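You operate a simulated robot arm through the tools that you are given. There is no shell and no other tool. Be economical: measure what you need, move in short steps, check, and stop when the job is done.

You run a simulated two-armed robot. Do the job below in one go: nothing can be reset, and whatever is moved stays where it is left.

JOB
Stop the toast with the red button before it burns, then toast it again on 2.
Fine: let it pop up by itself, then switch the toaster off at the wall.

The check looks at the end state, three seconds after you hand in, the way a careful person would. Anything else that was tipped, shoved, dropped, spilled or broken makes it a failure.

ROBOT AND FRAMES
Two 7-joint arms with fingered hands on one trunk, on a base that drives. Base frame: it is fixed to the floor where the robot stands at the start and does not move with it; the origin is under the middle of the robot, x ahead of it, y to its left, z up. Units: mm, degrees, N and s.
The left shoulder is at the start at [79, 125, 1118], the right one opposite. With the tool pointing down near the work surface each hand reaches from about 440 to 820 mm from the robot's upright axis, wherever it stands, measured 20 degrees to its own side. Places, roughly: blue button [500, 0, 1000]; browning dial [500, -100, 1000]; kettle wall switch [900, -200, 1200]; red button [500, 0, 1000]; slow cooker wall switch [900, 200, 1200]; toaster [700, -100, 1000]; toaster lever [600, -100, 1000]; toaster wall switch [900, 100, 1200]. Payload 3.6 kg a hand.
The tool frame of a hand sits at the grasp point between the pads (the TCP): z along the fingers, y along the line on which they close. The tips reach 30 mm beyond it. Largest opening 104 mm; the body of the gripper starts 35 mm behind the TCP. The gripper is a hand of 4 fingers: y runs from the thumb to the fingers, the wrist lies at [-15, -104, -178] in the tool frame, and closing takes about 1.5 s.
Orientation is that of the tool frame in the base frame, as a unit quaternion [x, y, z, w]. With the fingers straight down and the wrist toward the robot, the tool's x, y and z point along [0, 1, 0], [1, 0, 0] and [0, 0, -1] of the base frame.

CONTROLS
- The arms move only by the tool step_arm. It takes "left_moves", "right_moves" or both (then of equal length, played together; a hand with none holds still); each is a list that holds one entry, the list of rows, each a list of 6 numbers: the shift along the tool's x, y, z in mm, then the turn, a rotation vector about the tool's x, y, z in degrees. In form: [[[dx, dy, dz, rx, ry, rz], ...]]. A call has 1 to 10 rows; each row is the pose to reach, as a shift and turn from the pose commanded when the call began, along the tool's axes at that moment. "left_jaw" and "right_jaw" are, for a hand that has rows, the gripper command, from -1 (fully open) to 1 (shut), values between in proportion, set as the call begins (left out, the last holds). A row lasts 0.2 s, in which the tool goes at most 50 mm and 8.6 degrees; a call with a longer step from one row to the next is refused whole, and so is a gripper value outside its range. Where a pose cannot be reached the arm comes as near as it can. A force on the tool above 40 N (or 10 N above the force at the start of the call, whichever is more), or a blocked arm, ends the call early, and 0.2 s more pass. The fingers move at their own pace (about 72 mm/s each) and stop on an object; they squeeze with about 33 N. The grip force told is the motor's: it shows also when the fingers shut on nothing. Time passes only in rows, and 0.2 s behind the last, so rows that repeat a pose let the fingers close. It gives the time, the measured TCP pose, the force on the tool (base axes), the opening and the grip force at its end, in the units of the frame above (readings bear some noise), with the torque about the TCP (base axes, N m) and any sound that the robot's microphone picked up, and new pictures: "show" is both (left out), scene, wrist or none (wrist: the cameras of the hands that moved).
- Cameras (640 x 400 px; columns grow to the right, rows downward): "scene" is now at [212.6, -3.4, 1278.5]; the picture's right is [-0.02, -1.00, 0.00], its down [-0.20, 0.00, -0.98] and it looks along [0.98, -0.02, -0.20] (base axes); focal length 214 px, centre (320, 200). "left" rides on the left gripper at [-61, -92, -130] in its tool frame; the picture's right is [-0.81, -0.28, 0.52], its down [0.53, -0.71, 0.45] and it looks along [0.24, 0.64, 0.72] (tool axes); focal length 275 px, centre (320, 200). "right" rides on the right gripper at [61, -92, -130] in its tool frame; the picture's right is [-0.81, 0.28, -0.52], its down [-0.53, -0.71, 0.46] and it looks along [-0.24, 0.65, 0.72] (tool axes); focal length 275 px, centre (320, 200). There is no depth. A picture from a camera that has moved, and an enlarged one, comes with that camera's place and axes in the base frame and with its lens. The place of the scene camera against the robot may be out by one fixed shift of up to 18 mm in any direction.
- move_column(by): slides the trunk up (or, below 0, down) by that many mm; the arms and the scene camera ride with it, the base frame stays. It gives what a move gives, with no picture.
- drive_base(legs): drives the robot by 1 to 6 legs, each [ahead, left, turn to the left] in mm, mm and degrees, along the robot's own axes; the way and the turn of a leg run together, so that a leg with both is an arc; at most 1500 mm and 180 degrees a leg. The arms and the cameras ride along, it lands a little off, and it stops where it bumps. It gives what a move gives, and a new picture of the scene camera.
- curl_fingers(index, middle, ring, thumb_bend, thumb_turn, hand): sets how far each is bent, from 0 (flat) to 1 (curled in); at 0.3 the hand is open as for a grip, at 0.7 the pads meet at the TCP. One left out holds its place. A second passes; each finger stops where it meets its share of the squeeze, and holds until it gets a number again. A gripper value or a shape takes the hand back. It gives what a move gives, with no picture; readings hold the bend of each and the force on the fingers (four entries, about 0 where the hand has none), thumb and palm. thumb_turn goes from beside the hand (0) to across from the fingers (1), as for a grip.
- set_grasp(shape, hand): the hand has 4 fingers and takes this shape, open, in about a second: jaw (thumb against the fingers, like two jaws); tri (thumb and two fingers); tip (a fingertip pinch); poke (one finger out to press); point (the index stretched); flat (the hand flat); cup (the hand cupped); fist (a fist). The gripper value then closes the fingers along that shape, each until it touches; the sizes above hold for jaw. It gives what a move gives, with no picture.
- turn_head(pan, tilt): turns the head with the scene camera to pan (to the left, within 80 degrees either way) and tilt (down, from -29 to 69), counted from straight ahead of the robot. It gives what a move gives, and a new picture of the scene camera.
- zoom(camera, box): a new picture of the part [left, top, right, bottom] of that camera's present view, enlarged. No time passes.
- close_job(): hands the job in; it is judged then, once.

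Work in short steps. Places have to be worked out from the pictures, the camera data and where the tool is seen: move nearer, look again, correct. Check each grasp and each placing, and mend what went wrong. You have 120 turns and 260 pictures in all, those below and enlarged ones among them. Open the grippers and draw the arms clear of the work before you hand the job in, unless the task says otherwise; then end with one line.

The tools are called after "Request:" as name(argument=value, ...) on one line, values as JSON. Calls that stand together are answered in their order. step_arm: Moves the arms, as the interface text tells. Its arguments: {"type":"object","properties":{"left_moves":{"type":"array","items":{"type":"array","items":{"type":"array","items":{"type":"number"}}}},"left_jaw":{"type":"number"},"right_moves":{"type":"array","items":{"type":"array","items":{"type":"array","items":{"type":"number"}}}},"right_jaw":{"type":"number"},"show":{"type":"string","enum":["both","scene","wrist","none"]}},"required":[]} The other tools are called the same way: move_column (by) slides the trunk up or down; set_grasp (shape, hand) gives the hand a shape; curl_fingers (index, middle, ring, thumb_bend, thumb_turn, hand) moves the fingers one by one; drive_base (legs) drives the base; turn_head (pan, tilt) turns the head that bears the scene camera; zoom (camera, box) takes an enlarged picture of a part of a camera's view; close_job () hands the job in.

At the start:

```text
time_s: 0.0
left_eef_pos: [531.1, 257.1, 1357.7]
left_tool_rot: [0.706, 0.708, -0.001, 0.001]
left_ft_force: [-1.0, 0.0, 0.9]
left_ft_torque: [0.01, 0.01, 0.04]
left_width: 103.6
left_gripper_force: 0.0
left_shape: jaw
left_bend: [0.3, 0.3, 0.3, 0.3, 0.98]
left_finger forces: [0.1, 0.0, 0.0, 0.1, 0.1, 0.0]
right_eef_pos: [435.6, -212.8, 1401.0]
right_tool_rot: [0.707, 0.707, 0.0, 0.0]
right_ft_force: [0.9, 0.3, 0.4]
right_ft_torque: [0.0, 0.02, 0.0]
right_width: 103.9
right_gripper_force: 0.0
right_shape: jaw
right_bend: [0.3, 0.3, 0.3, 0.3, 0.98]
right_finger forces: [0.0, 0.0, 0.0, 0.1, 0.0, 0.0]
trunk travel left (down, up): [-350.0, 186.0]
robot x, y, heading: [1.1, 2.6, 0.3]
head pan, tilt: [-1.0, 11.3]
```

scene: 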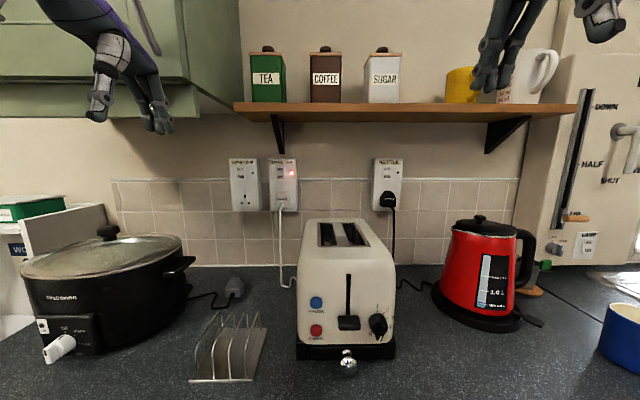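
right: 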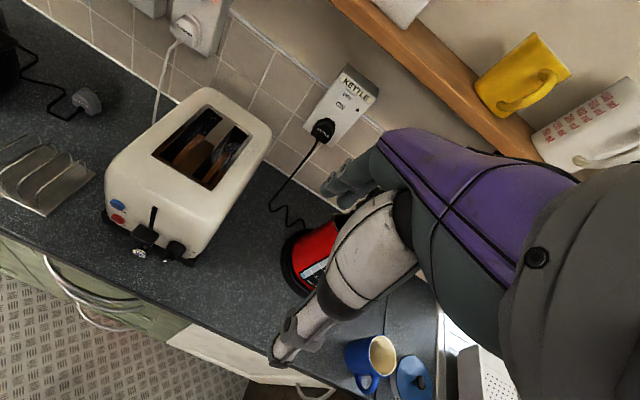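
left: 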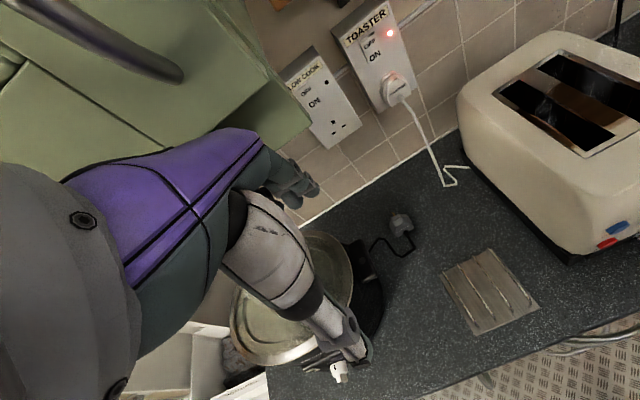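

I'll zoom in on the toaster face and the wall switches first; no time passes.

Request:
zoom(camera="scene", box=[280, 200, 420, 390])

Request:
zoom(camera="scene", box=[215, 145, 315, 220])

```text
2.11 times, centred on (350, 295) of scene
camera zoom: at [212.6, -3.4, 1278.5], right [-0.02, -1.0, 0.0], down [-0.2, 0.0, -0.98], along [0.98, -0.02, -0.2], focal length 452 px, centre (257, 0)
```

zoom: 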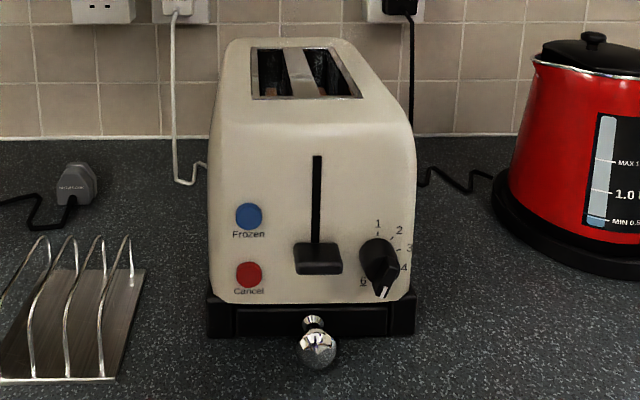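

```text
5.33 times, centred on (265, 182) of scene
camera zoom: at [212.6, -3.4, 1278.5], right [-0.02, -1.0, 0.0], down [-0.2, 0.0, -0.98], along [0.98, -0.02, -0.2], focal length 1144 px, centre (613, 293)
```

zoom: 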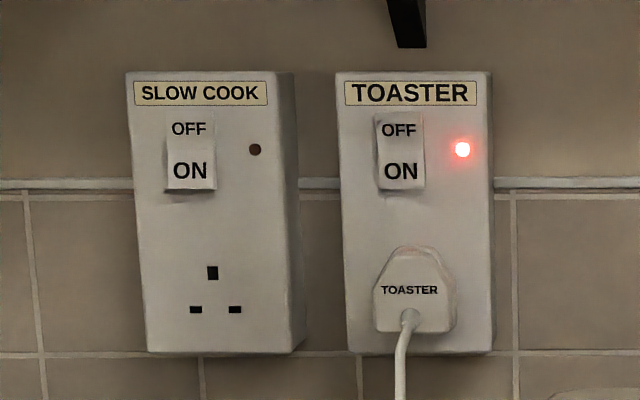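

Red button looks to be near [500,-4,1014], lever near [485,-52,1033], dial near [490,-96,1029]. I set the left hand to poke and look at its shape.

Request:
set_grasp(hand="left", shape="poke")

Request:
step_arm(left_moves=[[[-20, -10, 20, -8.5, 0, 0], [-50, -30, 40, -17, 0, 0], [-80, -50, 65, -25, 0, 0], [-110, -70, 90, -33, 0, 0], [-140, -90, 120, -40, 0, 0]]], show="both")

```text
time_s: 0.9
left_eef_pos: [532.5, 258.7, 1358.3]
left_tool_rot: [0.707, 0.708, 0.0, 0.001]
left_ft_force: [0.1, 0.2, -0.4]
left_ft_torque: [-0.01, 0.01, 0.04]
left_width: 0.0
left_gripper_force: 0.0
left_shape: poke
left_bend: [0.7, 0.7, 0.99, 1.0, 1.0]
left_finger forces: [0.1, 0.1, 0.0, 0.0, 0.0, 0.0]
right_eef_pos: [435.0, -213.8, 1401.1]
right_tool_rot: [0.707, 0.707, 0.001, 0.0]
right_ft_force: [0.1, 0.1, 0.5]
right_ft_torque: [0.03, 0.05, 0.01]
right_width: 103.5
right_gripper_force: 0.0
right_shape: jaw
right_bend: [0.3, 0.3, 0.3, 0.3, 0.98]
right_finger forces: [0.1, 0.1, 0.1, 0.0, 0.1, 0.1]
trunk travel left (down, up): [-350.0, 186.0]
robot x, y, heading: [2.0, 0.9, 0.0]
head pan, tilt: [-1.0, 11.3]
```

```text
time_s: 2.1
left_eef_pos: [443.9, 115.3, 1239.1]
left_tool_rot: [0.664, 0.665, 0.241, 0.244]
left_ft_force: [0.0, 0.4, -0.6]
left_ft_torque: [-0.04, -0.01, 0.0]
left_width: 0.1
left_gripper_force: 0.2
left_shape: poke
left_bend: [0.7, 0.7, 0.99, 1.0, 1.0]
left_finger forces: [0.1, 0.1, 0.1, 0.0, 0.0, 0.1]
right_eef_pos: [434.8, -213.5, 1402.5]
right_tool_rot: [0.707, 0.707, 0.0, 0.0]
right_ft_force: [-0.9, 0.2, -0.7]
right_ft_torque: [-0.03, -0.03, 0.0]
right_width: 103.4
right_gripper_force: 0.1
right_shape: jaw
right_bend: [0.3, 0.3, 0.3, 0.3, 0.98]
right_finger forces: [0.0, 0.1, 0.0, 0.0, 0.0, 0.0]
trunk travel left (down, up): [-350.0, 186.0]
robot x, y, heading: [0.5, -2.3, -0.1]
head pan, tilt: [-1.0, 11.3]
camera scene: at [212.3, -3.9, 1278.6], right [-0.02, -1.0, 0.0], down [-0.19, 0.0, -0.98], along [0.98, -0.02, -0.2], focal length 214 px, centre (320, 200)
camera left: at [289.0, 54.3, 1279.6], right [0.12, -0.81, -0.57], down [-0.25, 0.53, -0.81], along [0.96, 0.24, -0.14], focal length 275 px, centre (320, 200)
```

scene: 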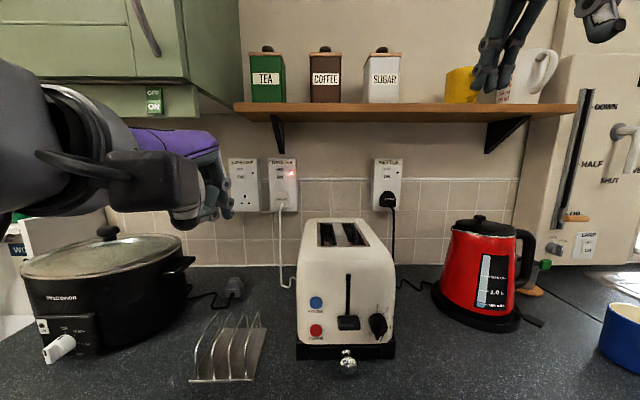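
left: 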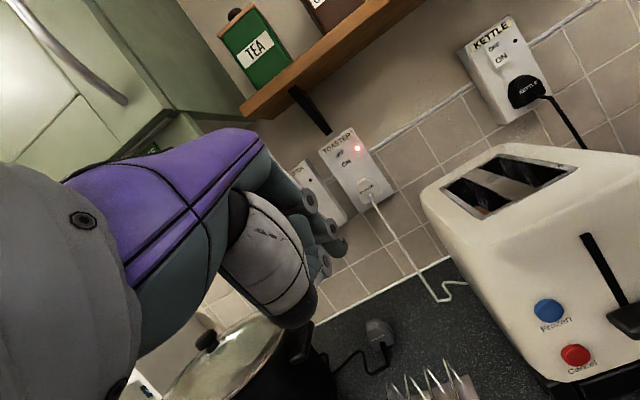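

The finger posture needs a closer look before contact.

Request:
zoom(camera="scene", box=[130, 130, 290, 240])

Request:
zoom(camera="left", box=[220, 140, 400, 320])

Request:
zoom(camera="scene", box=[295, 265, 405, 380])

```text
3.64 times, centred on (210, 185) of scene
camera zoom: at [212.3, -3.9, 1278.6], right [-0.02, -1.0, 0.0], down [-0.19, 0.0, -0.98], along [0.98, -0.02, -0.2], focal length 780 px, centre (720, 254)
```

zoom: 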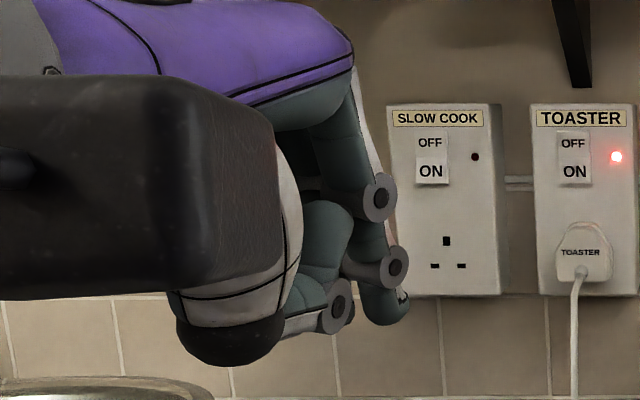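

```text
2.22 times, centred on (310, 230) of left
camera zoom: at [289.0, 54.3, 1279.6], right [0.12, -0.81, -0.57], down [-0.25, 0.53, -0.81], along [0.96, 0.24, -0.14], focal length 612 px, centre (342, 133)
```

zoom: 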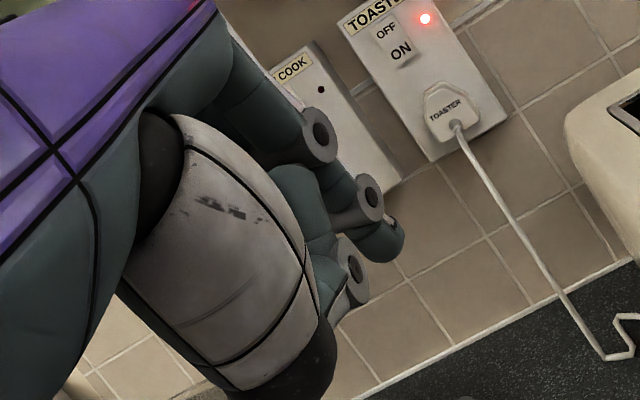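

```text
3.48 times, centred on (350, 322) of scene
camera zoom: at [212.3, -3.9, 1278.6], right [-0.02, -1.0, 0.0], down [-0.19, 0.0, -0.98], along [0.98, -0.02, -0.2], focal length 746 px, centre (216, -226)
```

zoom: 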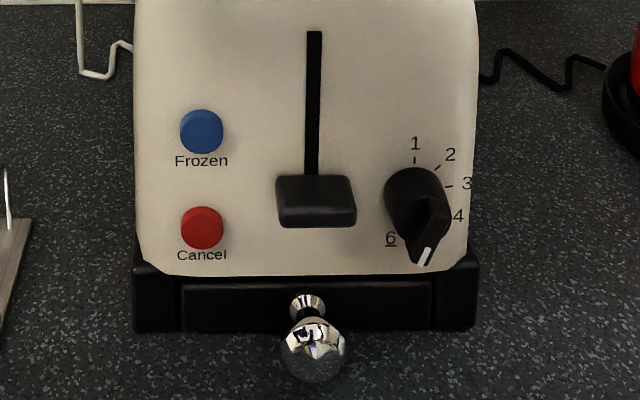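

The dial points at 5, so it will need about three steps counter-clockwise. The wrist would sit too close to my body for a level poke, so I back the base up 130 mm first.

Request:
drive_base(legs=[[-130, 0, 0]])

```text
time_s: 3.4
left_eef_pos: [314.3, 114.3, 1238.4]
left_tool_rot: [0.665, 0.664, 0.241, 0.242]
left_ft_force: [0.4, 0.0, 0.5]
left_ft_torque: [-0.01, -0.01, -0.01]
left_width: 0.0
left_gripper_force: 0.1
left_shape: poke
left_bend: [0.7, 0.7, 0.99, 1.0, 1.0]
left_finger forces: [0.0, 0.0, 0.0, 0.1, 0.0, 0.1]
right_eef_pos: [304.6, -215.1, 1401.3]
right_tool_rot: [0.709, 0.705, 0.001, 0.0]
right_ft_force: [-1.6, -0.7, 0.4]
right_ft_torque: [0.0, 0.04, 0.01]
right_width: 103.6
right_gripper_force: 0.1
right_shape: jaw
right_bend: [0.3, 0.3, 0.3, 0.3, 0.98]
right_finger forces: [0.0, 0.0, 0.0, 0.0, 0.1, 0.0]
trunk travel left (down, up): [-350.0, 186.0]
robot x, y, heading: [-130.6, 2.6, -0.2]
head pan, tilt: [-1.0, 11.3]
camera scene: at [82.9, -4.0, 1278.6], right [-0.02, -1.0, 0.0], down [-0.2, 0.0, -0.98], along [0.98, -0.02, -0.2], focal length 214 px, centre (320, 200)
```

scene: 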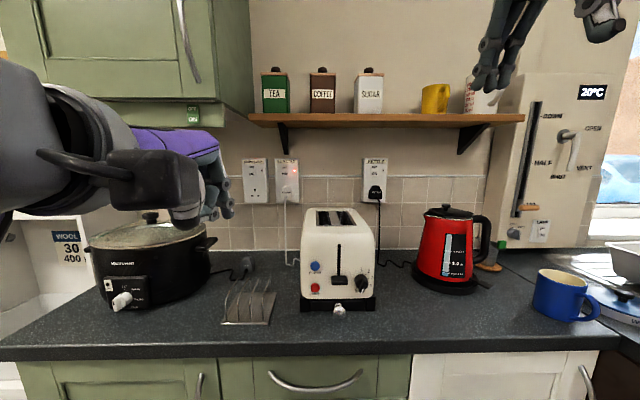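

I zoom on the toaster from the new viewpoint to triangulate its face.

Request:
zoom(camera="scene", box=[290, 230, 390, 330])

```text
4.00 times, centred on (340, 280) of scene
camera zoom: at [82.9, -4.0, 1278.6], right [-0.02, -1.0, 0.0], down [-0.2, 0.0, -0.98], along [0.98, -0.02, -0.2], focal length 858 px, centre (240, -120)
```

zoom: 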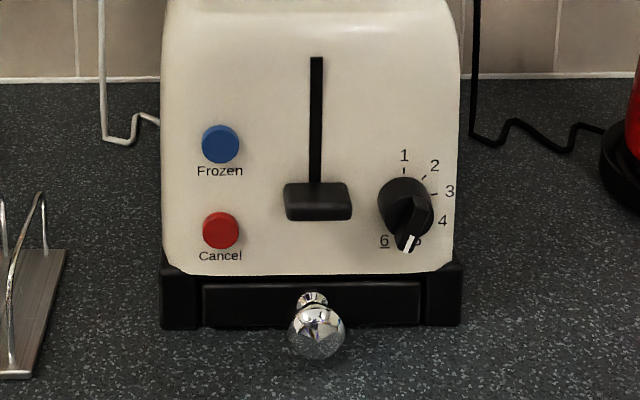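

The two views suggest the face is farther than I thought (x≈550). I bring the fingertip along the camera's line toward the red button, stopping well short, and check how it lines up.

Request:
step_arm(left_moves=[[[-21, -10, 31, -3, 0, 0], [-43, -20, 62, -6, 0, 0], [-64, -30, 94, -9, 0, 0], [-86, -40, 125, -12, 0, 0], [-107, -50, 156, -15, 0, 0]]], show="both")

Request:
zoom(camera="scene", box=[240, 220, 400, 330])

```text
time_s: 4.6
left_eef_pos: [376.5, 8.8, 1087.7]
left_tool_rot: [0.628, 0.627, 0.326, 0.327]
left_ft_force: [-0.1, 0.4, -0.4]
left_ft_torque: [-0.01, 0.03, 0.0]
left_width: 0.1
left_gripper_force: 0.0
left_shape: poke
left_bend: [0.7, 0.7, 0.99, 1.0, 1.0]
left_finger forces: [0.0, 0.1, 0.1, 0.0, 0.1, 0.0]
right_eef_pos: [305.1, -215.5, 1401.1]
right_tool_rot: [0.709, 0.706, 0.0, 0.0]
right_ft_force: [0.5, -0.2, 0.4]
right_ft_torque: [0.0, -0.01, 0.03]
right_width: 103.7
right_gripper_force: 0.1
right_shape: jaw
right_bend: [0.3, 0.3, 0.3, 0.3, 0.98]
right_finger forces: [0.0, 0.1, 0.0, 0.1, 0.0, 0.1]
trunk travel left (down, up): [-350.0, 186.0]
robot x, y, heading: [-131.1, -0.5, -0.4]
head pan, tilt: [-1.0, 11.3]
camera scene: at [83.6, -4.3, 1278.5], right [-0.02, -1.0, 0.0], down [-0.2, 0.0, -0.98], along [0.98, -0.02, -0.2], focal length 214 px, centre (320, 200)
camera left: at [217.7, -52.7, 1088.2], right [0.26, -0.81, -0.52], down [-0.03, 0.53, -0.85], along [0.96, 0.24, 0.11], focal length 275 px, centre (320, 200)
```

scene: 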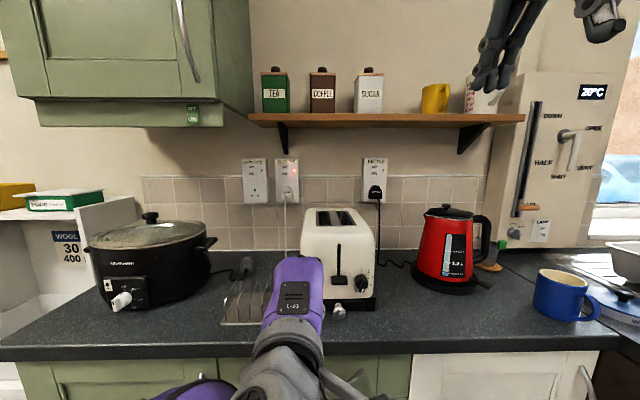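
left: 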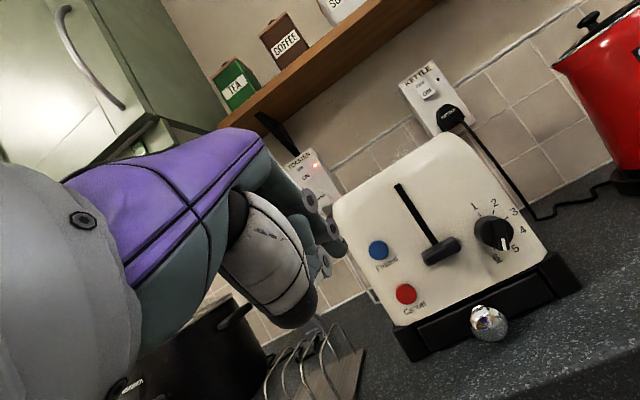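

```text
3.64 times, centred on (320, 275) of scene
camera zoom: at [83.6, -4.3, 1278.5], right [-0.02, -1.0, 0.0], down [-0.2, 0.0, -0.98], along [0.98, -0.02, -0.2], focal length 780 px, centre (320, -73)
```

zoom: 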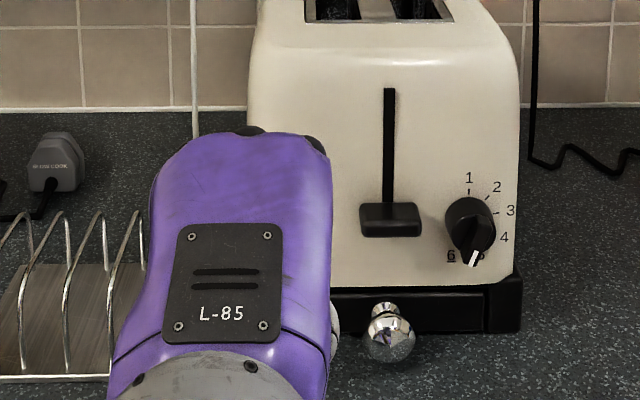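

The wrist-camera rays from two poses agree on the red button at about [535,-2,983]. I advance the tip to about 40 mm short of it and look again.

Request:
step_arm(left_moves=[[[-2, -2, 40, 0, 0, 0], [-4, -3, 80, 0, 0, 0], [-6, -4, 115, 0, 0, 0]]], show="wrist")

Request:
zoom(camera="left", box=[270, 170, 470, 330])

```text
time_s: 5.4
left_eef_pos: [469.0, -1.6, 1019.9]
left_tool_rot: [0.628, 0.627, 0.325, 0.326]
left_ft_force: [0.6, -0.3, 0.8]
left_ft_torque: [-0.01, 0.01, -0.03]
left_width: 0.2
left_gripper_force: 0.0
left_shape: poke
left_bend: [0.7, 0.7, 0.99, 1.0, 1.0]
left_finger forces: [0.1, 0.0, 0.0, 0.0, 0.1, 0.1]
right_eef_pos: [304.7, -215.9, 1401.2]
right_tool_rot: [0.709, 0.706, 0.0, 0.0]
right_ft_force: [-0.7, 0.9, 0.1]
right_ft_torque: [0.02, -0.01, 0.01]
right_width: 103.6
right_gripper_force: 0.1
right_shape: jaw
right_bend: [0.3, 0.3, 0.3, 0.3, 0.98]
right_finger forces: [0.0, 0.0, 0.1, 0.1, 0.0, 0.1]
trunk travel left (down, up): [-350.0, 186.0]
robot x, y, heading: [-129.8, 1.5, -0.2]
head pan, tilt: [-1.0, 11.3]
camera left: at [308.5, -61.9, 1019.8], right [0.26, -0.81, -0.52], down [-0.04, 0.53, -0.85], along [0.96, 0.24, 0.11], focal length 275 px, centre (320, 200)
```

left: 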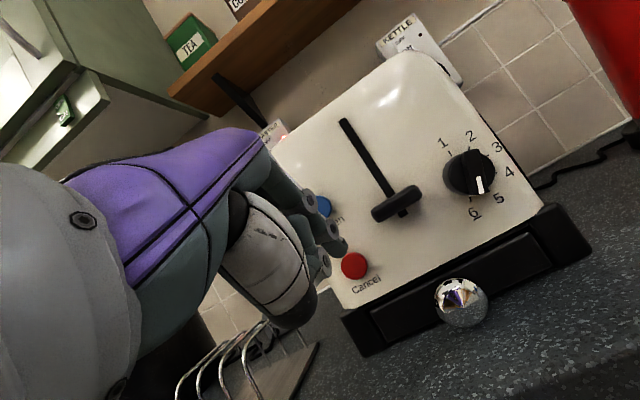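

```text
2.50 times, centred on (370, 250) of left
camera zoom: at [308.5, -61.9, 1019.8], right [0.26, -0.81, -0.52], down [-0.04, 0.53, -0.85], along [0.96, 0.24, 0.11], focal length 688 px, centre (195, 75)
```

zoom: 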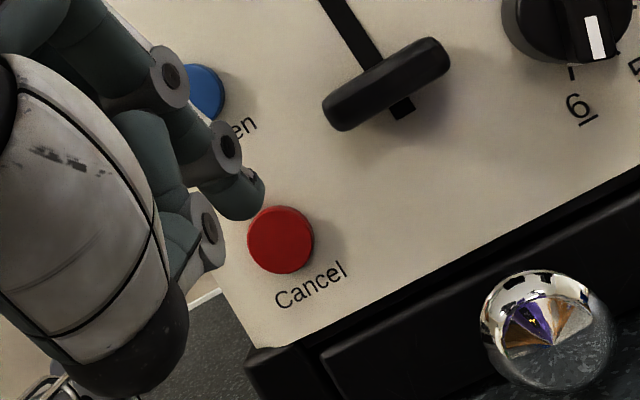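

The button triangulates to [530,-2,984] and the tip is at about [494,-8,1003]. I align the height and side, then push straight ahead until the force stops me.

Request:
step_arm(left_moves=[[[6, -10, 19, 0, 0, 0], [6, -4, 27, 0, 0, 0], [6, 1, 35, 0, 0, 0], [6, 5, 41, 0, 0, 0], [6, 9, 47, 0, 0, 0]]], show="wrist")

Request:
zoom(camera="left", box=[270, 130, 470, 290])

```text
time_s: 6.6
left_eef_pos: [509.4, 6.6, 1001.0]
left_tool_rot: [0.629, 0.625, 0.325, 0.329]
left_ft_force: [-11.3, -0.8, 2.8]
left_ft_torque: [-0.02, 0.13, -0.04]
left_width: 0.0
left_gripper_force: 0.2
left_shape: poke
left_bend: [0.7, 0.7, 0.99, 1.0, 1.0]
left_finger forces: [11.5, 0.1, 0.0, 0.0, 0.1, 0.1]
right_eef_pos: [302.4, -214.3, 1401.4]
right_tool_rot: [0.708, 0.706, 0.001, 0.001]
right_ft_force: [0.2, 0.5, 0.0]
right_ft_torque: [0.04, 0.01, 0.01]
right_width: 103.8
right_gripper_force: 0.0
right_shape: jaw
right_bend: [0.3, 0.3, 0.3, 0.3, 0.98]
right_finger forces: [0.1, 0.0, 0.1, 0.0, 0.0, 0.0]
trunk travel left (down, up): [-350.0, 186.0]
robot x, y, heading: [-128.7, 0.2, -0.4]
head pan, tilt: [-1.0, 11.3]
heard: click, pop
camera left: at [349.8, -54.6, 999.7], right [0.26, -0.81, -0.52], down [-0.03, 0.53, -0.85], along [0.96, 0.24, 0.11], focal length 275 px, centre (320, 200)
```

left: 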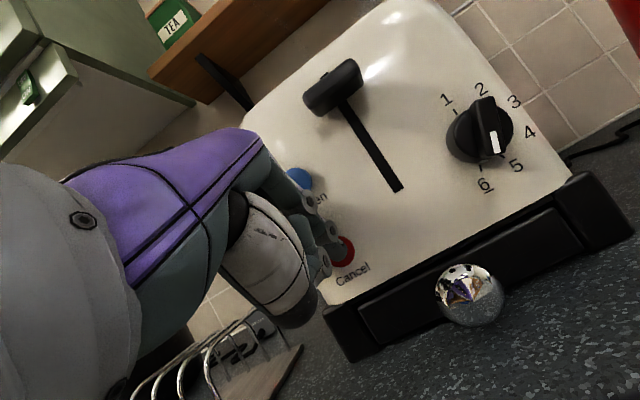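

```text
2.50 times, centred on (370, 210) of left
camera zoom: at [349.8, -54.6, 999.7], right [0.26, -0.81, -0.52], down [-0.03, 0.53, -0.85], along [0.96, 0.24, 0.11], focal length 688 px, centre (195, 175)
```

zoom: 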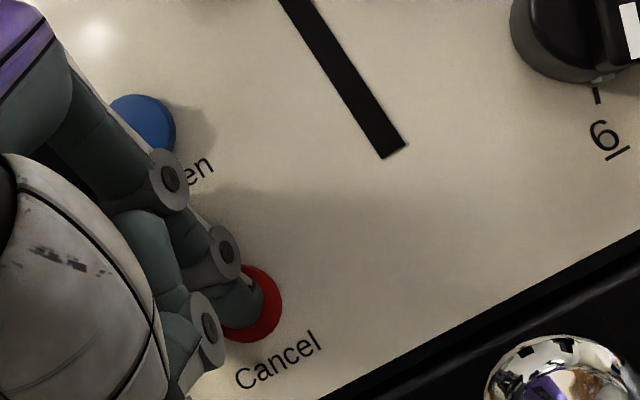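

Heard click and pop: the first toasting is cancelled at 6.6 s. I retract the finger and look at the dial, which triangulates to about [520,-110,1003].

Request:
step_arm(left_moves=[[[0, -17, -25, 0, 0, 0], [-20, -30, -50, 0, 0, 0], [-45, -30, -60, 0, 0, 0]]], show="wrist")

Request:
zoom(camera="left", box=[380, 60, 580, 220])

```text
time_s: 7.4
left_eef_pos: [444.2, -37.9, 1008.5]
left_tool_rot: [0.628, 0.626, 0.326, 0.327]
left_ft_force: [-0.6, 1.1, 0.0]
left_ft_torque: [0.02, 0.03, 0.04]
left_width: 0.0
left_gripper_force: 0.2
left_shape: poke
left_bend: [0.7, 0.7, 0.99, 1.0, 1.0]
left_finger forces: [0.0, 0.1, 0.0, 0.0, 0.0, 0.0]
right_eef_pos: [305.1, -215.0, 1402.2]
right_tool_rot: [0.709, 0.705, 0.0, 0.0]
right_ft_force: [-0.5, -0.6, 0.0]
right_ft_torque: [0.0, -0.02, -0.01]
right_width: 103.6
right_gripper_force: 0.0
right_shape: jaw
right_bend: [0.3, 0.3, 0.3, 0.3, 0.98]
right_finger forces: [0.0, 0.0, 0.0, 0.0, 0.0, 0.0]
trunk travel left (down, up): [-350.0, 186.0]
robot x, y, heading: [-137.6, -1.6, -0.3]
head pan, tilt: [-1.0, 11.3]
camera left: at [284.6, -99.2, 1007.6], right [0.26, -0.81, -0.52], down [-0.04, 0.53, -0.85], along [0.96, 0.24, 0.11], focal length 275 px, centre (320, 200)
```

left: 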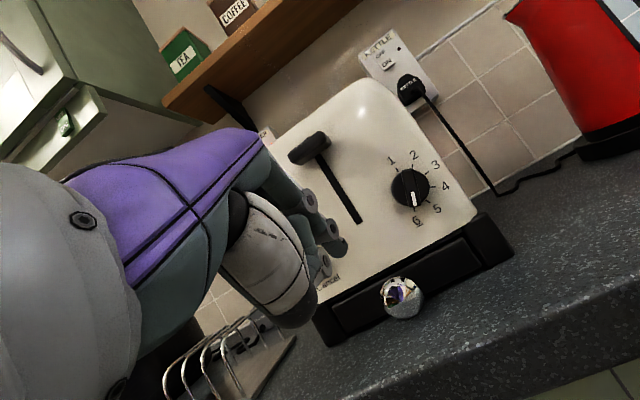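

```text
2.50 times, centred on (480, 140) of left
camera zoom: at [284.6, -99.2, 1007.6], right [0.26, -0.81, -0.52], down [-0.04, 0.53, -0.85], along [0.96, 0.24, 0.11], focal length 688 px, centre (-80, 350)
```

zoom: 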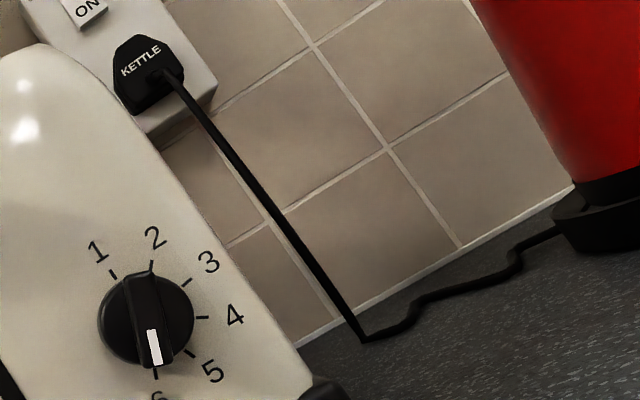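

Close up, the dial reads 6 (its max), so reaching 2 takes about 170° counter-clockwise; knob centre ≈[520,-110,1002], radius ≈16. I bring the fingertip just in front and to the left of the pointer.

Request:
step_arm(left_moves=[[[-24, 5, 5, 0, 0, 0], [-48, 15, 15, 0, 0, 0], [-48, 25, 26, 0, 0, 0]]], show="wrist")

Request:
zoom(camera="left", box=[280, 150, 440, 280])

```text
time_s: 8.2
left_eef_pos: [482.1, -85.5, 1015.6]
left_tool_rot: [0.628, 0.627, 0.325, 0.328]
left_ft_force: [-0.3, -0.1, 0.4]
left_ft_torque: [0.01, -0.03, 0.01]
left_width: 0.1
left_gripper_force: 0.2
left_shape: poke
left_bend: [0.7, 0.7, 0.99, 1.0, 1.0]
left_finger forces: [0.0, 0.0, 0.0, 0.1, 0.1, 0.0]
right_eef_pos: [304.8, -215.8, 1401.6]
right_tool_rot: [0.709, 0.706, 0.0, 0.001]
right_ft_force: [-0.4, -0.6, 0.3]
right_ft_torque: [-0.02, -0.01, -0.01]
right_width: 104.1
right_gripper_force: 0.1
right_shape: jaw
right_bend: [0.3, 0.3, 0.3, 0.3, 0.98]
right_finger forces: [0.1, 0.0, 0.1, 0.0, 0.1, 0.0]
trunk travel left (down, up): [-350.0, 186.0]
robot x, y, heading: [-132.8, -3.4, -0.4]
head pan, tilt: [-1.0, 11.3]
camera left: at [321.9, -146.5, 1015.7], right [0.26, -0.81, -0.52], down [-0.04, 0.53, -0.85], along [0.96, 0.24, 0.11], focal length 275 px, centre (320, 200)
```

left: 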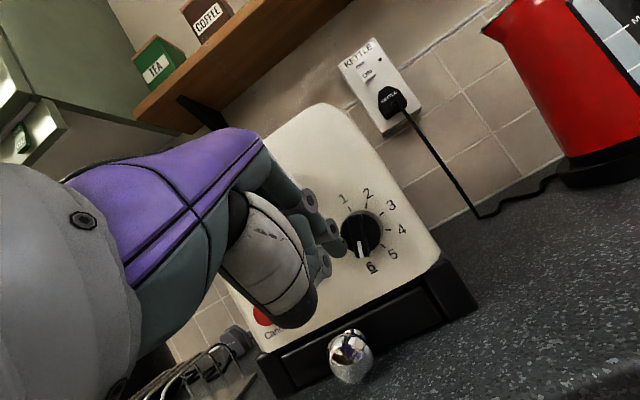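

```text
3.08 times, centred on (360, 215) of left
camera zoom: at [321.9, -146.5, 1015.7], right [0.26, -0.81, -0.52], down [-0.04, 0.53, -0.85], along [0.96, 0.24, 0.11], focal length 847 px, centre (197, 154)
```

zoom: 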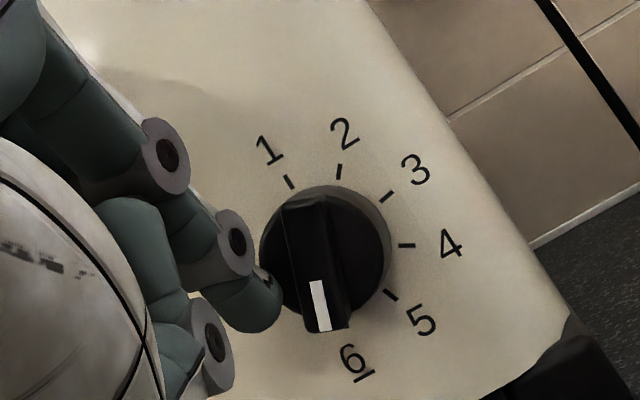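

The tip is left of the pointer and in line. I advance 17 mm ahead so that it overlaps the ridge in depth.

Request:
step_arm(left_moves=[[[0, 5, 7, 0, 0, 0], [0, 10, 14, 0, 0, 0]]], show="none")

Request:
zoom(camera="left", box=[280, 150, 440, 280])

```text
time_s: 8.8
left_eef_pos: [494.7, -87.5, 1015.3]
left_tool_rot: [0.628, 0.625, 0.325, 0.329]
left_ft_force: [-20.8, 1.6, 0.7]
left_ft_torque: [0.0, 0.37, -0.18]
left_width: 0.0
left_gripper_force: 0.0
left_shape: poke
left_bend: [0.7, 0.7, 0.99, 1.0, 1.0]
left_finger forces: [19.8, 0.1, 0.1, 0.1, 0.1, 0.0]
right_eef_pos: [300.3, -215.1, 1404.1]
right_tool_rot: [0.708, 0.706, 0.002, 0.001]
right_ft_force: [-0.2, 0.1, -0.6]
right_ft_torque: [0.01, -0.01, 0.02]
right_width: 103.6
right_gripper_force: 0.0
right_shape: jaw
right_bend: [0.3, 0.3, 0.3, 0.3, 0.98]
right_finger forces: [0.0, 0.0, 0.0, 0.0, 0.1, 0.0]
trunk travel left (down, up): [-350.0, 186.0]
robot x, y, heading: [-128.0, 5.2, -0.3]
head pan, tilt: [-1.0, 11.3]
```

```text
3.08 times, centred on (360, 215) of left
camera zoom: at [335.4, -147.6, 1016.3], right [0.26, -0.81, -0.52], down [-0.03, 0.53, -0.85], along [0.96, 0.24, 0.11], focal length 847 px, centre (197, 154)
```

zoom: 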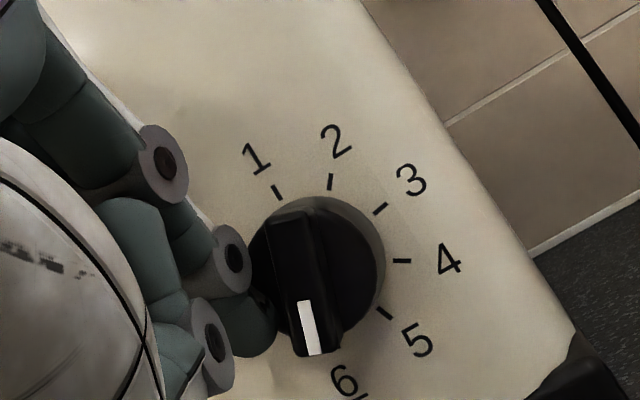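

The tip met the disc face with 20 N at x≈519, with the ridge beside it. I ease back 6 mm and sweep the first part of the arc around the axis.

Request:
step_arm(left_moves=[[[-2, -4, -5, 0, 0, 0], [-4.6, -8.9, -1.7, 0, 0, 0], [-8.7, -12.3, 0.7, 0, 0, 0], [-14.1, -14.4, 2.1, 0, 0, 0], [-20, -14.8, 2.4, 0, 0, 0]]], show="none")

Request:
zoom(camera="left", box=[280, 150, 440, 280])

```text
time_s: 10.0
left_eef_pos: [491.0, -100.2, 997.5]
left_tool_rot: [0.626, 0.63, 0.325, 0.323]
left_ft_force: [-23.8, 30.2, -8.8]
left_ft_torque: [-0.03, 0.17, 0.17]
left_width: 0.1
left_gripper_force: 0.1
left_shape: poke
left_bend: [0.7, 0.7, 0.99, 1.0, 1.0]
left_finger forces: [30.2, 13.8, 0.1, 0.0, 0.0, 0.0]
right_eef_pos: [302.1, -209.4, 1403.0]
right_tool_rot: [0.708, 0.706, 0.0, 0.001]
right_ft_force: [-0.1, 0.1, -1.0]
right_ft_torque: [0.0, 0.03, -0.01]
right_width: 103.7
right_gripper_force: 0.1
right_shape: jaw
right_bend: [0.3, 0.3, 0.3, 0.3, 0.98]
right_finger forces: [0.0, 0.0, 0.0, 0.1, 0.0, 0.1]
trunk travel left (down, up): [-350.0, 186.0]
robot x, y, heading: [-129.4, 0.2, -0.2]
head pan, tilt: [-1.0, 11.3]
```

```text
3.08 times, centred on (360, 215) of left
camera zoom: at [331.6, -161.9, 998.7], right [0.27, -0.81, -0.52], down [-0.04, 0.53, -0.85], along [0.96, 0.25, 0.11], focal length 847 px, centre (197, 154)
```

zoom: 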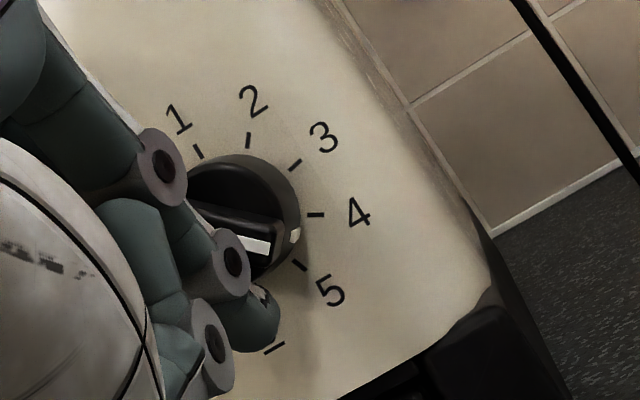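

The dial has turned to about 4.4, but a second finger (middle) is also touching. I back off, curl that finger in, and check the toaster hasn't moved.

Request:
step_arm(left_moves=[[[6, -8, -12, 0, 0, 0], [6, -22, -33, 0, 0, 0]]], show="none")

Request:
curl_fingers(hand="left", middle=1.0)

Request:
zoom(camera="left", box=[240, 120, 480, 320])

Request:
zoom(camera="scene", box=[240, 180, 440, 330])

```text
time_s: 10.6
left_eef_pos: [452.0, -100.1, 1001.2]
left_tool_rot: [0.628, 0.625, 0.328, 0.329]
left_ft_force: [-0.5, 0.5, 0.0]
left_ft_torque: [-0.03, -0.04, -0.03]
left_width: 0.0
left_gripper_force: 0.1
left_shape: poke
left_bend: [0.7, 0.7, 0.99, 1.0, 1.0]
left_finger forces: [0.0, 0.1, 0.0, 0.0, 0.0, 0.0]
right_eef_pos: [304.9, -215.2, 1402.2]
right_tool_rot: [0.709, 0.705, 0.0, 0.001]
right_ft_force: [-0.1, -0.2, 0.2]
right_ft_torque: [-0.01, -0.03, 0.0]
right_width: 103.6
right_gripper_force: 0.1
right_shape: jaw
right_bend: [0.3, 0.3, 0.3, 0.3, 0.98]
right_finger forces: [0.1, 0.1, 0.1, 0.0, 0.0, 0.0]
trunk travel left (down, up): [-350.0, 186.0]
robot x, y, heading: [-126.3, -1.8, 0.1]
head pan, tilt: [-1.0, 11.3]
```

```text
time_s: 11.6
left_eef_pos: [451.4, -100.0, 997.6]
left_tool_rot: [0.63, 0.626, 0.325, 0.325]
left_ft_force: [0.1, -0.3, 1.4]
left_ft_torque: [-0.02, 0.01, -0.02]
left_width: 29.8
left_gripper_force: 0.1
left_shape: fingers
left_bend: [0.7, 1.0, 0.99, 1.0, 1.0]
left_finger forces: [0.0, 0.0, 0.1, 0.0, 0.0, 0.1]
right_eef_pos: [305.0, -215.6, 1402.3]
right_tool_rot: [0.708, 0.706, 0.0, 0.0]
right_ft_force: [0.3, 0.2, -0.5]
right_ft_torque: [-0.02, 0.01, -0.03]
right_width: 104.0
right_gripper_force: 0.2
right_shape: jaw
right_bend: [0.3, 0.3, 0.3, 0.3, 0.98]
right_finger forces: [0.0, 0.0, 0.0, 0.0, 0.0, 0.0]
trunk travel left (down, up): [-350.0, 186.0]
robot x, y, heading: [-128.6, -1.2, -0.3]
head pan, tilt: [-1.0, 11.3]
```

```text
2.00 times, centred on (360, 220) of left
camera zoom: at [291.5, -161.1, 998.8], right [0.26, -0.81, -0.52], down [-0.04, 0.54, -0.84], along [0.96, 0.24, 0.11], focal length 551 px, centre (240, 160)
```

zoom: 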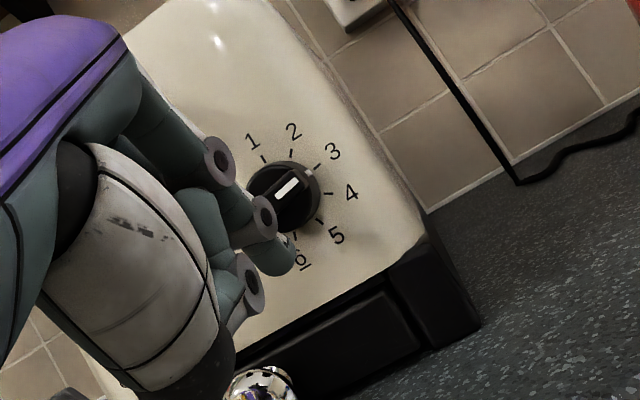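

```text
2.67 times, centred on (340, 255) of scene
camera zoom: at [83.4, -4.0, 1278.5], right [-0.02, -1.0, 0.0], down [-0.2, 0.0, -0.98], along [0.98, -0.02, -0.2], focal length 572 px, centre (267, 53)
```

zoom: 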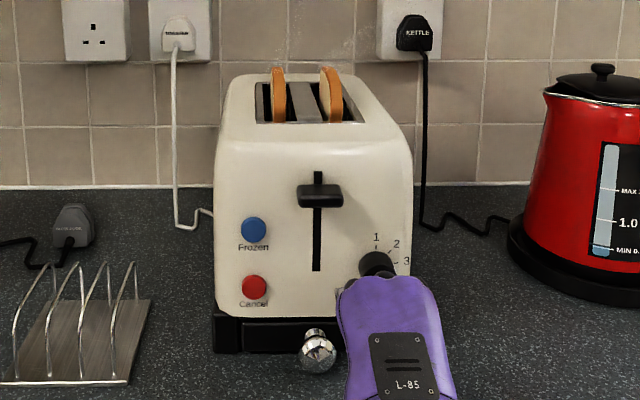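

Toaster is unmoved and the toast is still golden; the dial moved on a bit more. I take a close look at its pointer.

Request:
zoom(camera="left", box=[335, 165, 435, 255])

```text
4.44 times, centred on (385, 210) of left
camera zoom: at [291.5, -161.1, 998.8], right [0.26, -0.81, -0.52], down [-0.04, 0.54, -0.84], along [0.96, 0.24, 0.11], focal length 1224 px, centre (31, 156)
```

zoom: 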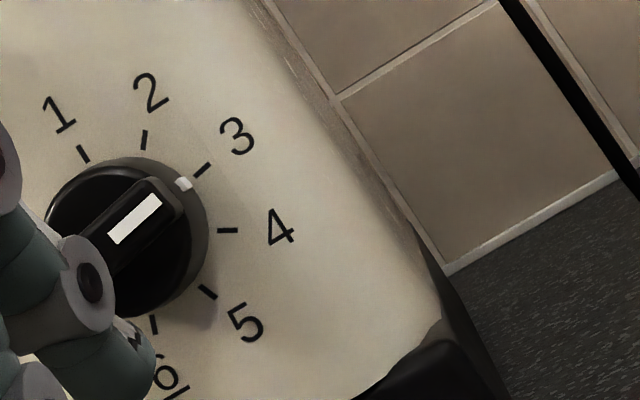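

The pointer sits on 3; one more step of about 42° is needed. I place the fingertip under the right end of the ridge.

Request:
step_arm(left_moves=[[[-17.5, 0, 0, 0, 0, 0], [-17.5, 15.5, 25.7, 0, 0, 0], [-17.5, 20, 31, 0, 0, 0]]], show="none")

Request:
zoom(camera="left", box=[280, 150, 440, 280])

```text
time_s: 12.4
left_eef_pos: [487.7, -119.8, 999.7]
left_tool_rot: [0.628, 0.626, 0.325, 0.328]
left_ft_force: [-1.7, -2.4, 0.2]
left_ft_torque: [-0.01, 0.01, -0.02]
left_width: 29.0
left_gripper_force: 1.0
left_shape: fingers
left_bend: [0.7, 1.0, 0.99, 1.0, 1.0]
left_finger forces: [2.5, 0.0, 0.1, 0.1, 0.1, 0.0]
right_eef_pos: [303.5, -216.6, 1402.0]
right_tool_rot: [0.708, 0.706, 0.0, 0.001]
right_ft_force: [-0.8, 0.5, -0.9]
right_ft_torque: [0.03, -0.03, -0.01]
right_width: 103.8
right_gripper_force: 0.1
right_shape: jaw
right_bend: [0.3, 0.3, 0.3, 0.3, 0.98]
right_finger forces: [0.1, 0.0, 0.1, 0.0, 0.1, 0.0]
trunk travel left (down, up): [-350.0, 186.0]
robot x, y, heading: [-130.2, -0.9, -0.3]
head pan, tilt: [-1.0, 11.3]
```

```text
3.08 times, centred on (360, 215) of left
camera zoom: at [328.6, -180.7, 1000.6], right [0.26, -0.81, -0.52], down [-0.03, 0.53, -0.85], along [0.96, 0.24, 0.11], focal length 847 px, centre (197, 154)
```

zoom: 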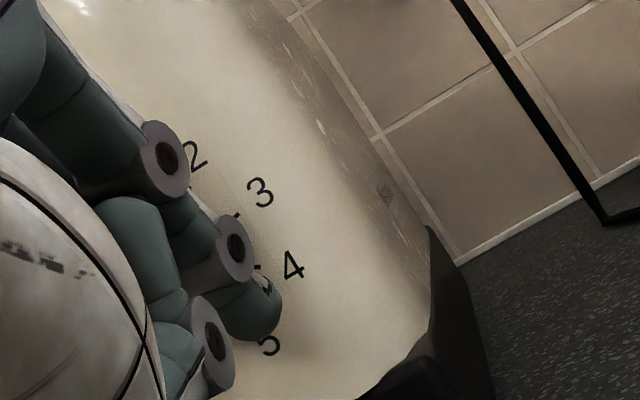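

Tip is under the right end, ridge hidden behind the finger. I push up 16 mm, then drop slightly, retreat and check.

Request:
step_arm(left_moves=[[[0, 4.1, -2.9, 0, 0, 0], [0, 8.2, -5.7, 0, 0, 0], [0, 12.5, -9, 0, 0, 0], [0, 12.5, -9, 0, 0, 0]]], show="none")

Request:
step_arm(left_moves=[[[0, -4, 2, 0, 0, 0], [0, -12, -15, 0, 0, 0], [5, -28, -35, 0, 0, 0], [10, -40, -60, 0, 0, 0]]], show="none")

Request:
zoom(camera="left", box=[320, 130, 440, 230])

```text
time_s: 13.4
left_eef_pos: [488.1, -117.4, 1015.2]
left_tool_rot: [0.628, 0.627, 0.325, 0.326]
left_ft_force: [-0.4, -1.3, -0.5]
left_ft_torque: [0.02, 0.0, -0.02]
left_width: 29.6
left_gripper_force: 0.1
left_shape: fingers
left_bend: [0.7, 1.0, 0.99, 1.0, 1.0]
left_finger forces: [0.7, 0.0, 0.1, 0.0, 0.0, 0.0]
right_eef_pos: [304.3, -215.2, 1401.6]
right_tool_rot: [0.709, 0.706, 0.0, 0.0]
right_ft_force: [0.0, -0.6, -0.7]
right_ft_torque: [0.02, -0.02, -0.02]
right_width: 103.9
right_gripper_force: 0.1
right_shape: jaw
right_bend: [0.3, 0.3, 0.3, 0.3, 0.98]
right_finger forces: [0.1, 0.1, 0.1, 0.0, 0.0, 0.1]
trunk travel left (down, up): [-350.0, 186.0]
robot x, y, heading: [-131.0, -1.4, -0.6]
head pan, tilt: [-1.0, 11.3]
```

```text
time_s: 14.4
left_eef_pos: [414.9, -106.6, 1016.7]
left_tool_rot: [0.628, 0.627, 0.327, 0.324]
left_ft_force: [0.2, 0.5, 0.4]
left_ft_torque: [-0.02, 0.01, 0.02]
left_width: 29.9
left_gripper_force: 0.0
left_shape: fingers
left_bend: [0.7, 1.0, 0.99, 1.0, 1.0]
left_finger forces: [0.0, 0.0, 0.0, 0.0, 0.1, 0.1]
right_eef_pos: [305.3, -215.9, 1401.3]
right_tool_rot: [0.709, 0.705, 0.001, 0.001]
right_ft_force: [0.0, -0.1, 0.2]
right_ft_torque: [0.0, 0.01, -0.02]
right_width: 103.8
right_gripper_force: 0.0
right_shape: jaw
right_bend: [0.3, 0.3, 0.3, 0.3, 0.98]
right_finger forces: [0.1, 0.0, 0.0, 0.0, 0.1, 0.0]
trunk travel left (down, up): [-350.0, 186.0]
robot x, y, heading: [-128.5, 0.9, -0.4]
head pan, tilt: [-1.0, 11.3]
```

```text
4.00 times, centred on (380, 180) of left
camera zoom: at [255.7, -168.4, 1016.3], right [0.27, -0.81, -0.53], down [-0.04, 0.54, -0.84], along [0.96, 0.24, 0.11], focal length 1101 px, centre (80, 280)
```

zoom: 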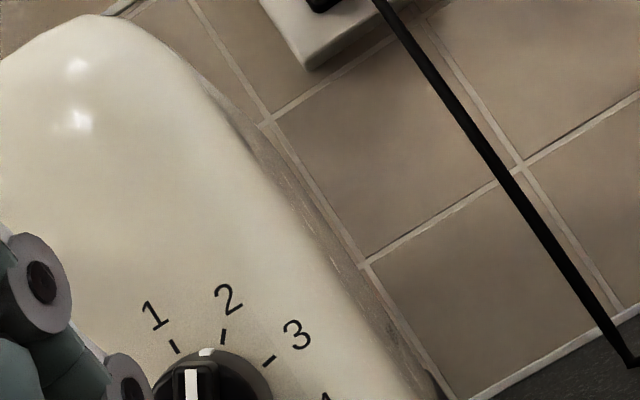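

It looks near 2; I zoom closer.

Request:
zoom(camera="left", box=[340, 190, 420, 255])

Request:
zoom(camera="scene", box=[300, 200, 400, 300])

```text
6.15 times, centred on (380, 222) of left
camera zoom: at [255.7, -168.4, 1016.3], right [0.27, -0.81, -0.53], down [-0.04, 0.54, -0.84], along [0.96, 0.24, 0.11], focal length 1694 px, centre (-49, 62)
```

zoom: 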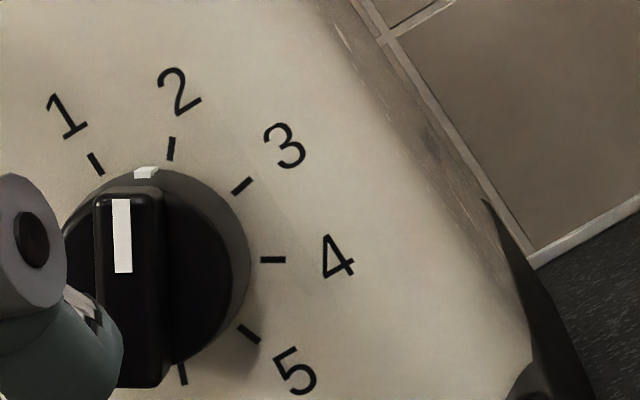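

```text
4.00 times, centred on (350, 250) of scene
camera zoom: at [82.8, -4.1, 1278.7], right [-0.02, -1.0, 0.0], down [-0.19, 0.0, -0.98], along [0.98, -0.02, -0.19], focal length 858 px, centre (200, 0)
```

zoom: 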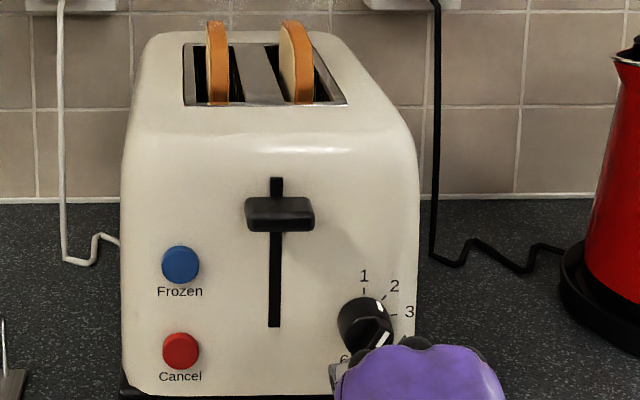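

By tick geometry the pointer looks about 8° past 2 (toward 1). I put the wrist camera square in front of the dial to measure properly.

Request:
step_arm(left_moves=[[[30, -5, 4, 0, 0, 0], [58, -10, 7, 0, 0, 0], [58, -10, 7, 0, 0, 0]]], show="none")

Request:
zoom(camera="left", box=[360, 165, 440, 230])

```text
time_s: 15.2
left_eef_pos: [414.8, -50.9, 1004.6]
left_tool_rot: [0.629, 0.625, 0.325, 0.329]
left_ft_force: [0.1, 0.2, -0.3]
left_ft_torque: [-0.01, 0.02, 0.01]
left_width: 30.0
left_gripper_force: 0.1
left_shape: fingers
left_bend: [0.7, 1.0, 0.99, 1.0, 1.0]
left_finger forces: [0.0, 0.0, 0.1, 0.0, 0.0, 0.0]
right_eef_pos: [304.9, -214.1, 1402.1]
right_tool_rot: [0.708, 0.706, 0.0, 0.0]
right_ft_force: [0.1, 0.2, 0.1]
right_ft_torque: [0.0, -0.03, 0.0]
right_width: 103.4
right_gripper_force: 0.0
right_shape: jaw
right_bend: [0.3, 0.3, 0.3, 0.3, 0.98]
right_finger forces: [0.1, 0.1, 0.0, 0.0, 0.0, 0.0]
trunk travel left (down, up): [-350.0, 186.0]
robot x, y, heading: [-132.8, -6.1, -0.2]
head pan, tilt: [-1.0, 11.3]
```

```text
6.15 times, centred on (400, 198) of left
camera zoom: at [255.2, -111.2, 1004.2], right [0.26, -0.81, -0.52], down [-0.03, 0.53, -0.85], along [0.96, 0.24, 0.11], focal length 1694 px, centre (-172, 215)
```

zoom: 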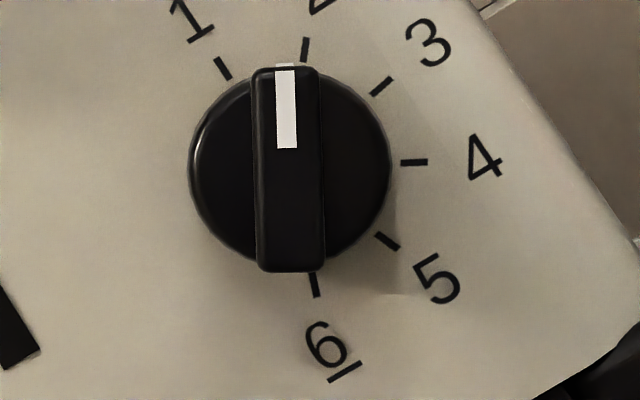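

The dial reads about 1.75 (10° past 2), so I'll nudge it back. I bring the tip to the upper-left side of the ridge, standing off.

Request:
step_arm(left_moves=[[[-14, 22, 2, 0, 0, 0], [-28, 42, 8, 0, 0, 0], [-44, 58, 20, 0, 0, 0], [-44, 64, 35, 0, 0, 0]]], show="wrist")

Request:
zoom(camera="left", box=[300, 190, 420, 290])

```text
time_s: 16.2
left_eef_pos: [482.6, -93.4, 1037.2]
left_tool_rot: [0.628, 0.626, 0.325, 0.329]
left_ft_force: [0.6, -0.6, 0.0]
left_ft_torque: [0.02, 0.02, -0.03]
left_width: 29.7
left_gripper_force: 0.1
left_shape: fingers
left_bend: [0.7, 1.0, 0.99, 1.0, 1.0]
left_finger forces: [0.0, 0.1, 0.0, 0.0, 0.1, 0.0]
right_eef_pos: [306.0, -213.8, 1402.2]
right_tool_rot: [0.708, 0.706, 0.001, 0.0]
right_ft_force: [0.6, 0.5, 0.1]
right_ft_torque: [0.01, 0.01, -0.01]
right_width: 103.6
right_gripper_force: 0.1
right_shape: jaw
right_bend: [0.3, 0.3, 0.3, 0.3, 0.98]
right_finger forces: [0.1, 0.1, 0.0, 0.0, 0.0, 0.1]
trunk travel left (down, up): [-350.0, 186.0]
robot x, y, heading: [-129.5, -1.9, -0.2]
head pan, tilt: [-1.0, 11.3]
camera left: at [322.7, -154.5, 1037.0], right [0.26, -0.81, -0.52], down [-0.03, 0.53, -0.85], along [0.96, 0.24, 0.11], focal length 275 px, centre (320, 200)
```

left: 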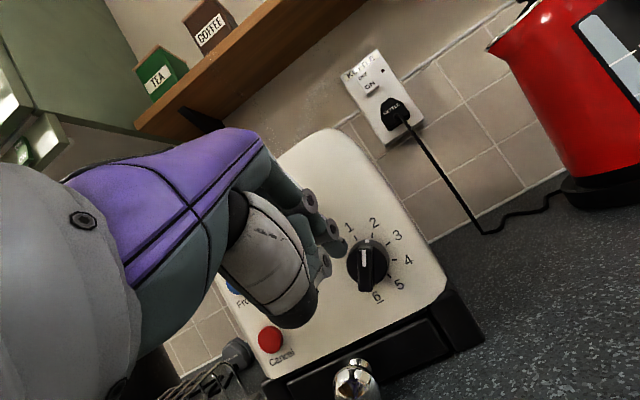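

```text
4.00 times, centred on (360, 240) of left
camera zoom: at [322.7, -154.5, 1037.0], right [0.26, -0.81, -0.52], down [-0.03, 0.53, -0.85], along [0.96, 0.24, 0.11], focal length 1101 px, centre (160, 40)
```

zoom: 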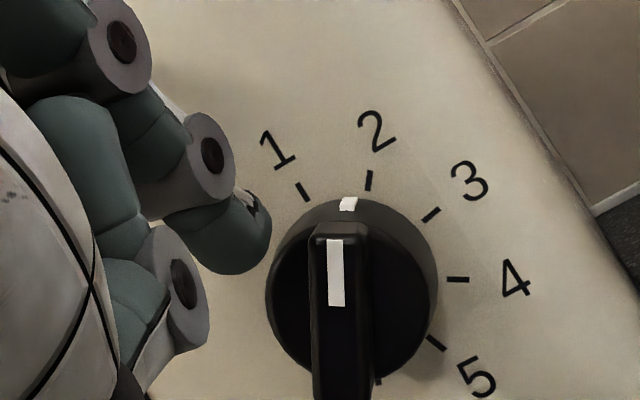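

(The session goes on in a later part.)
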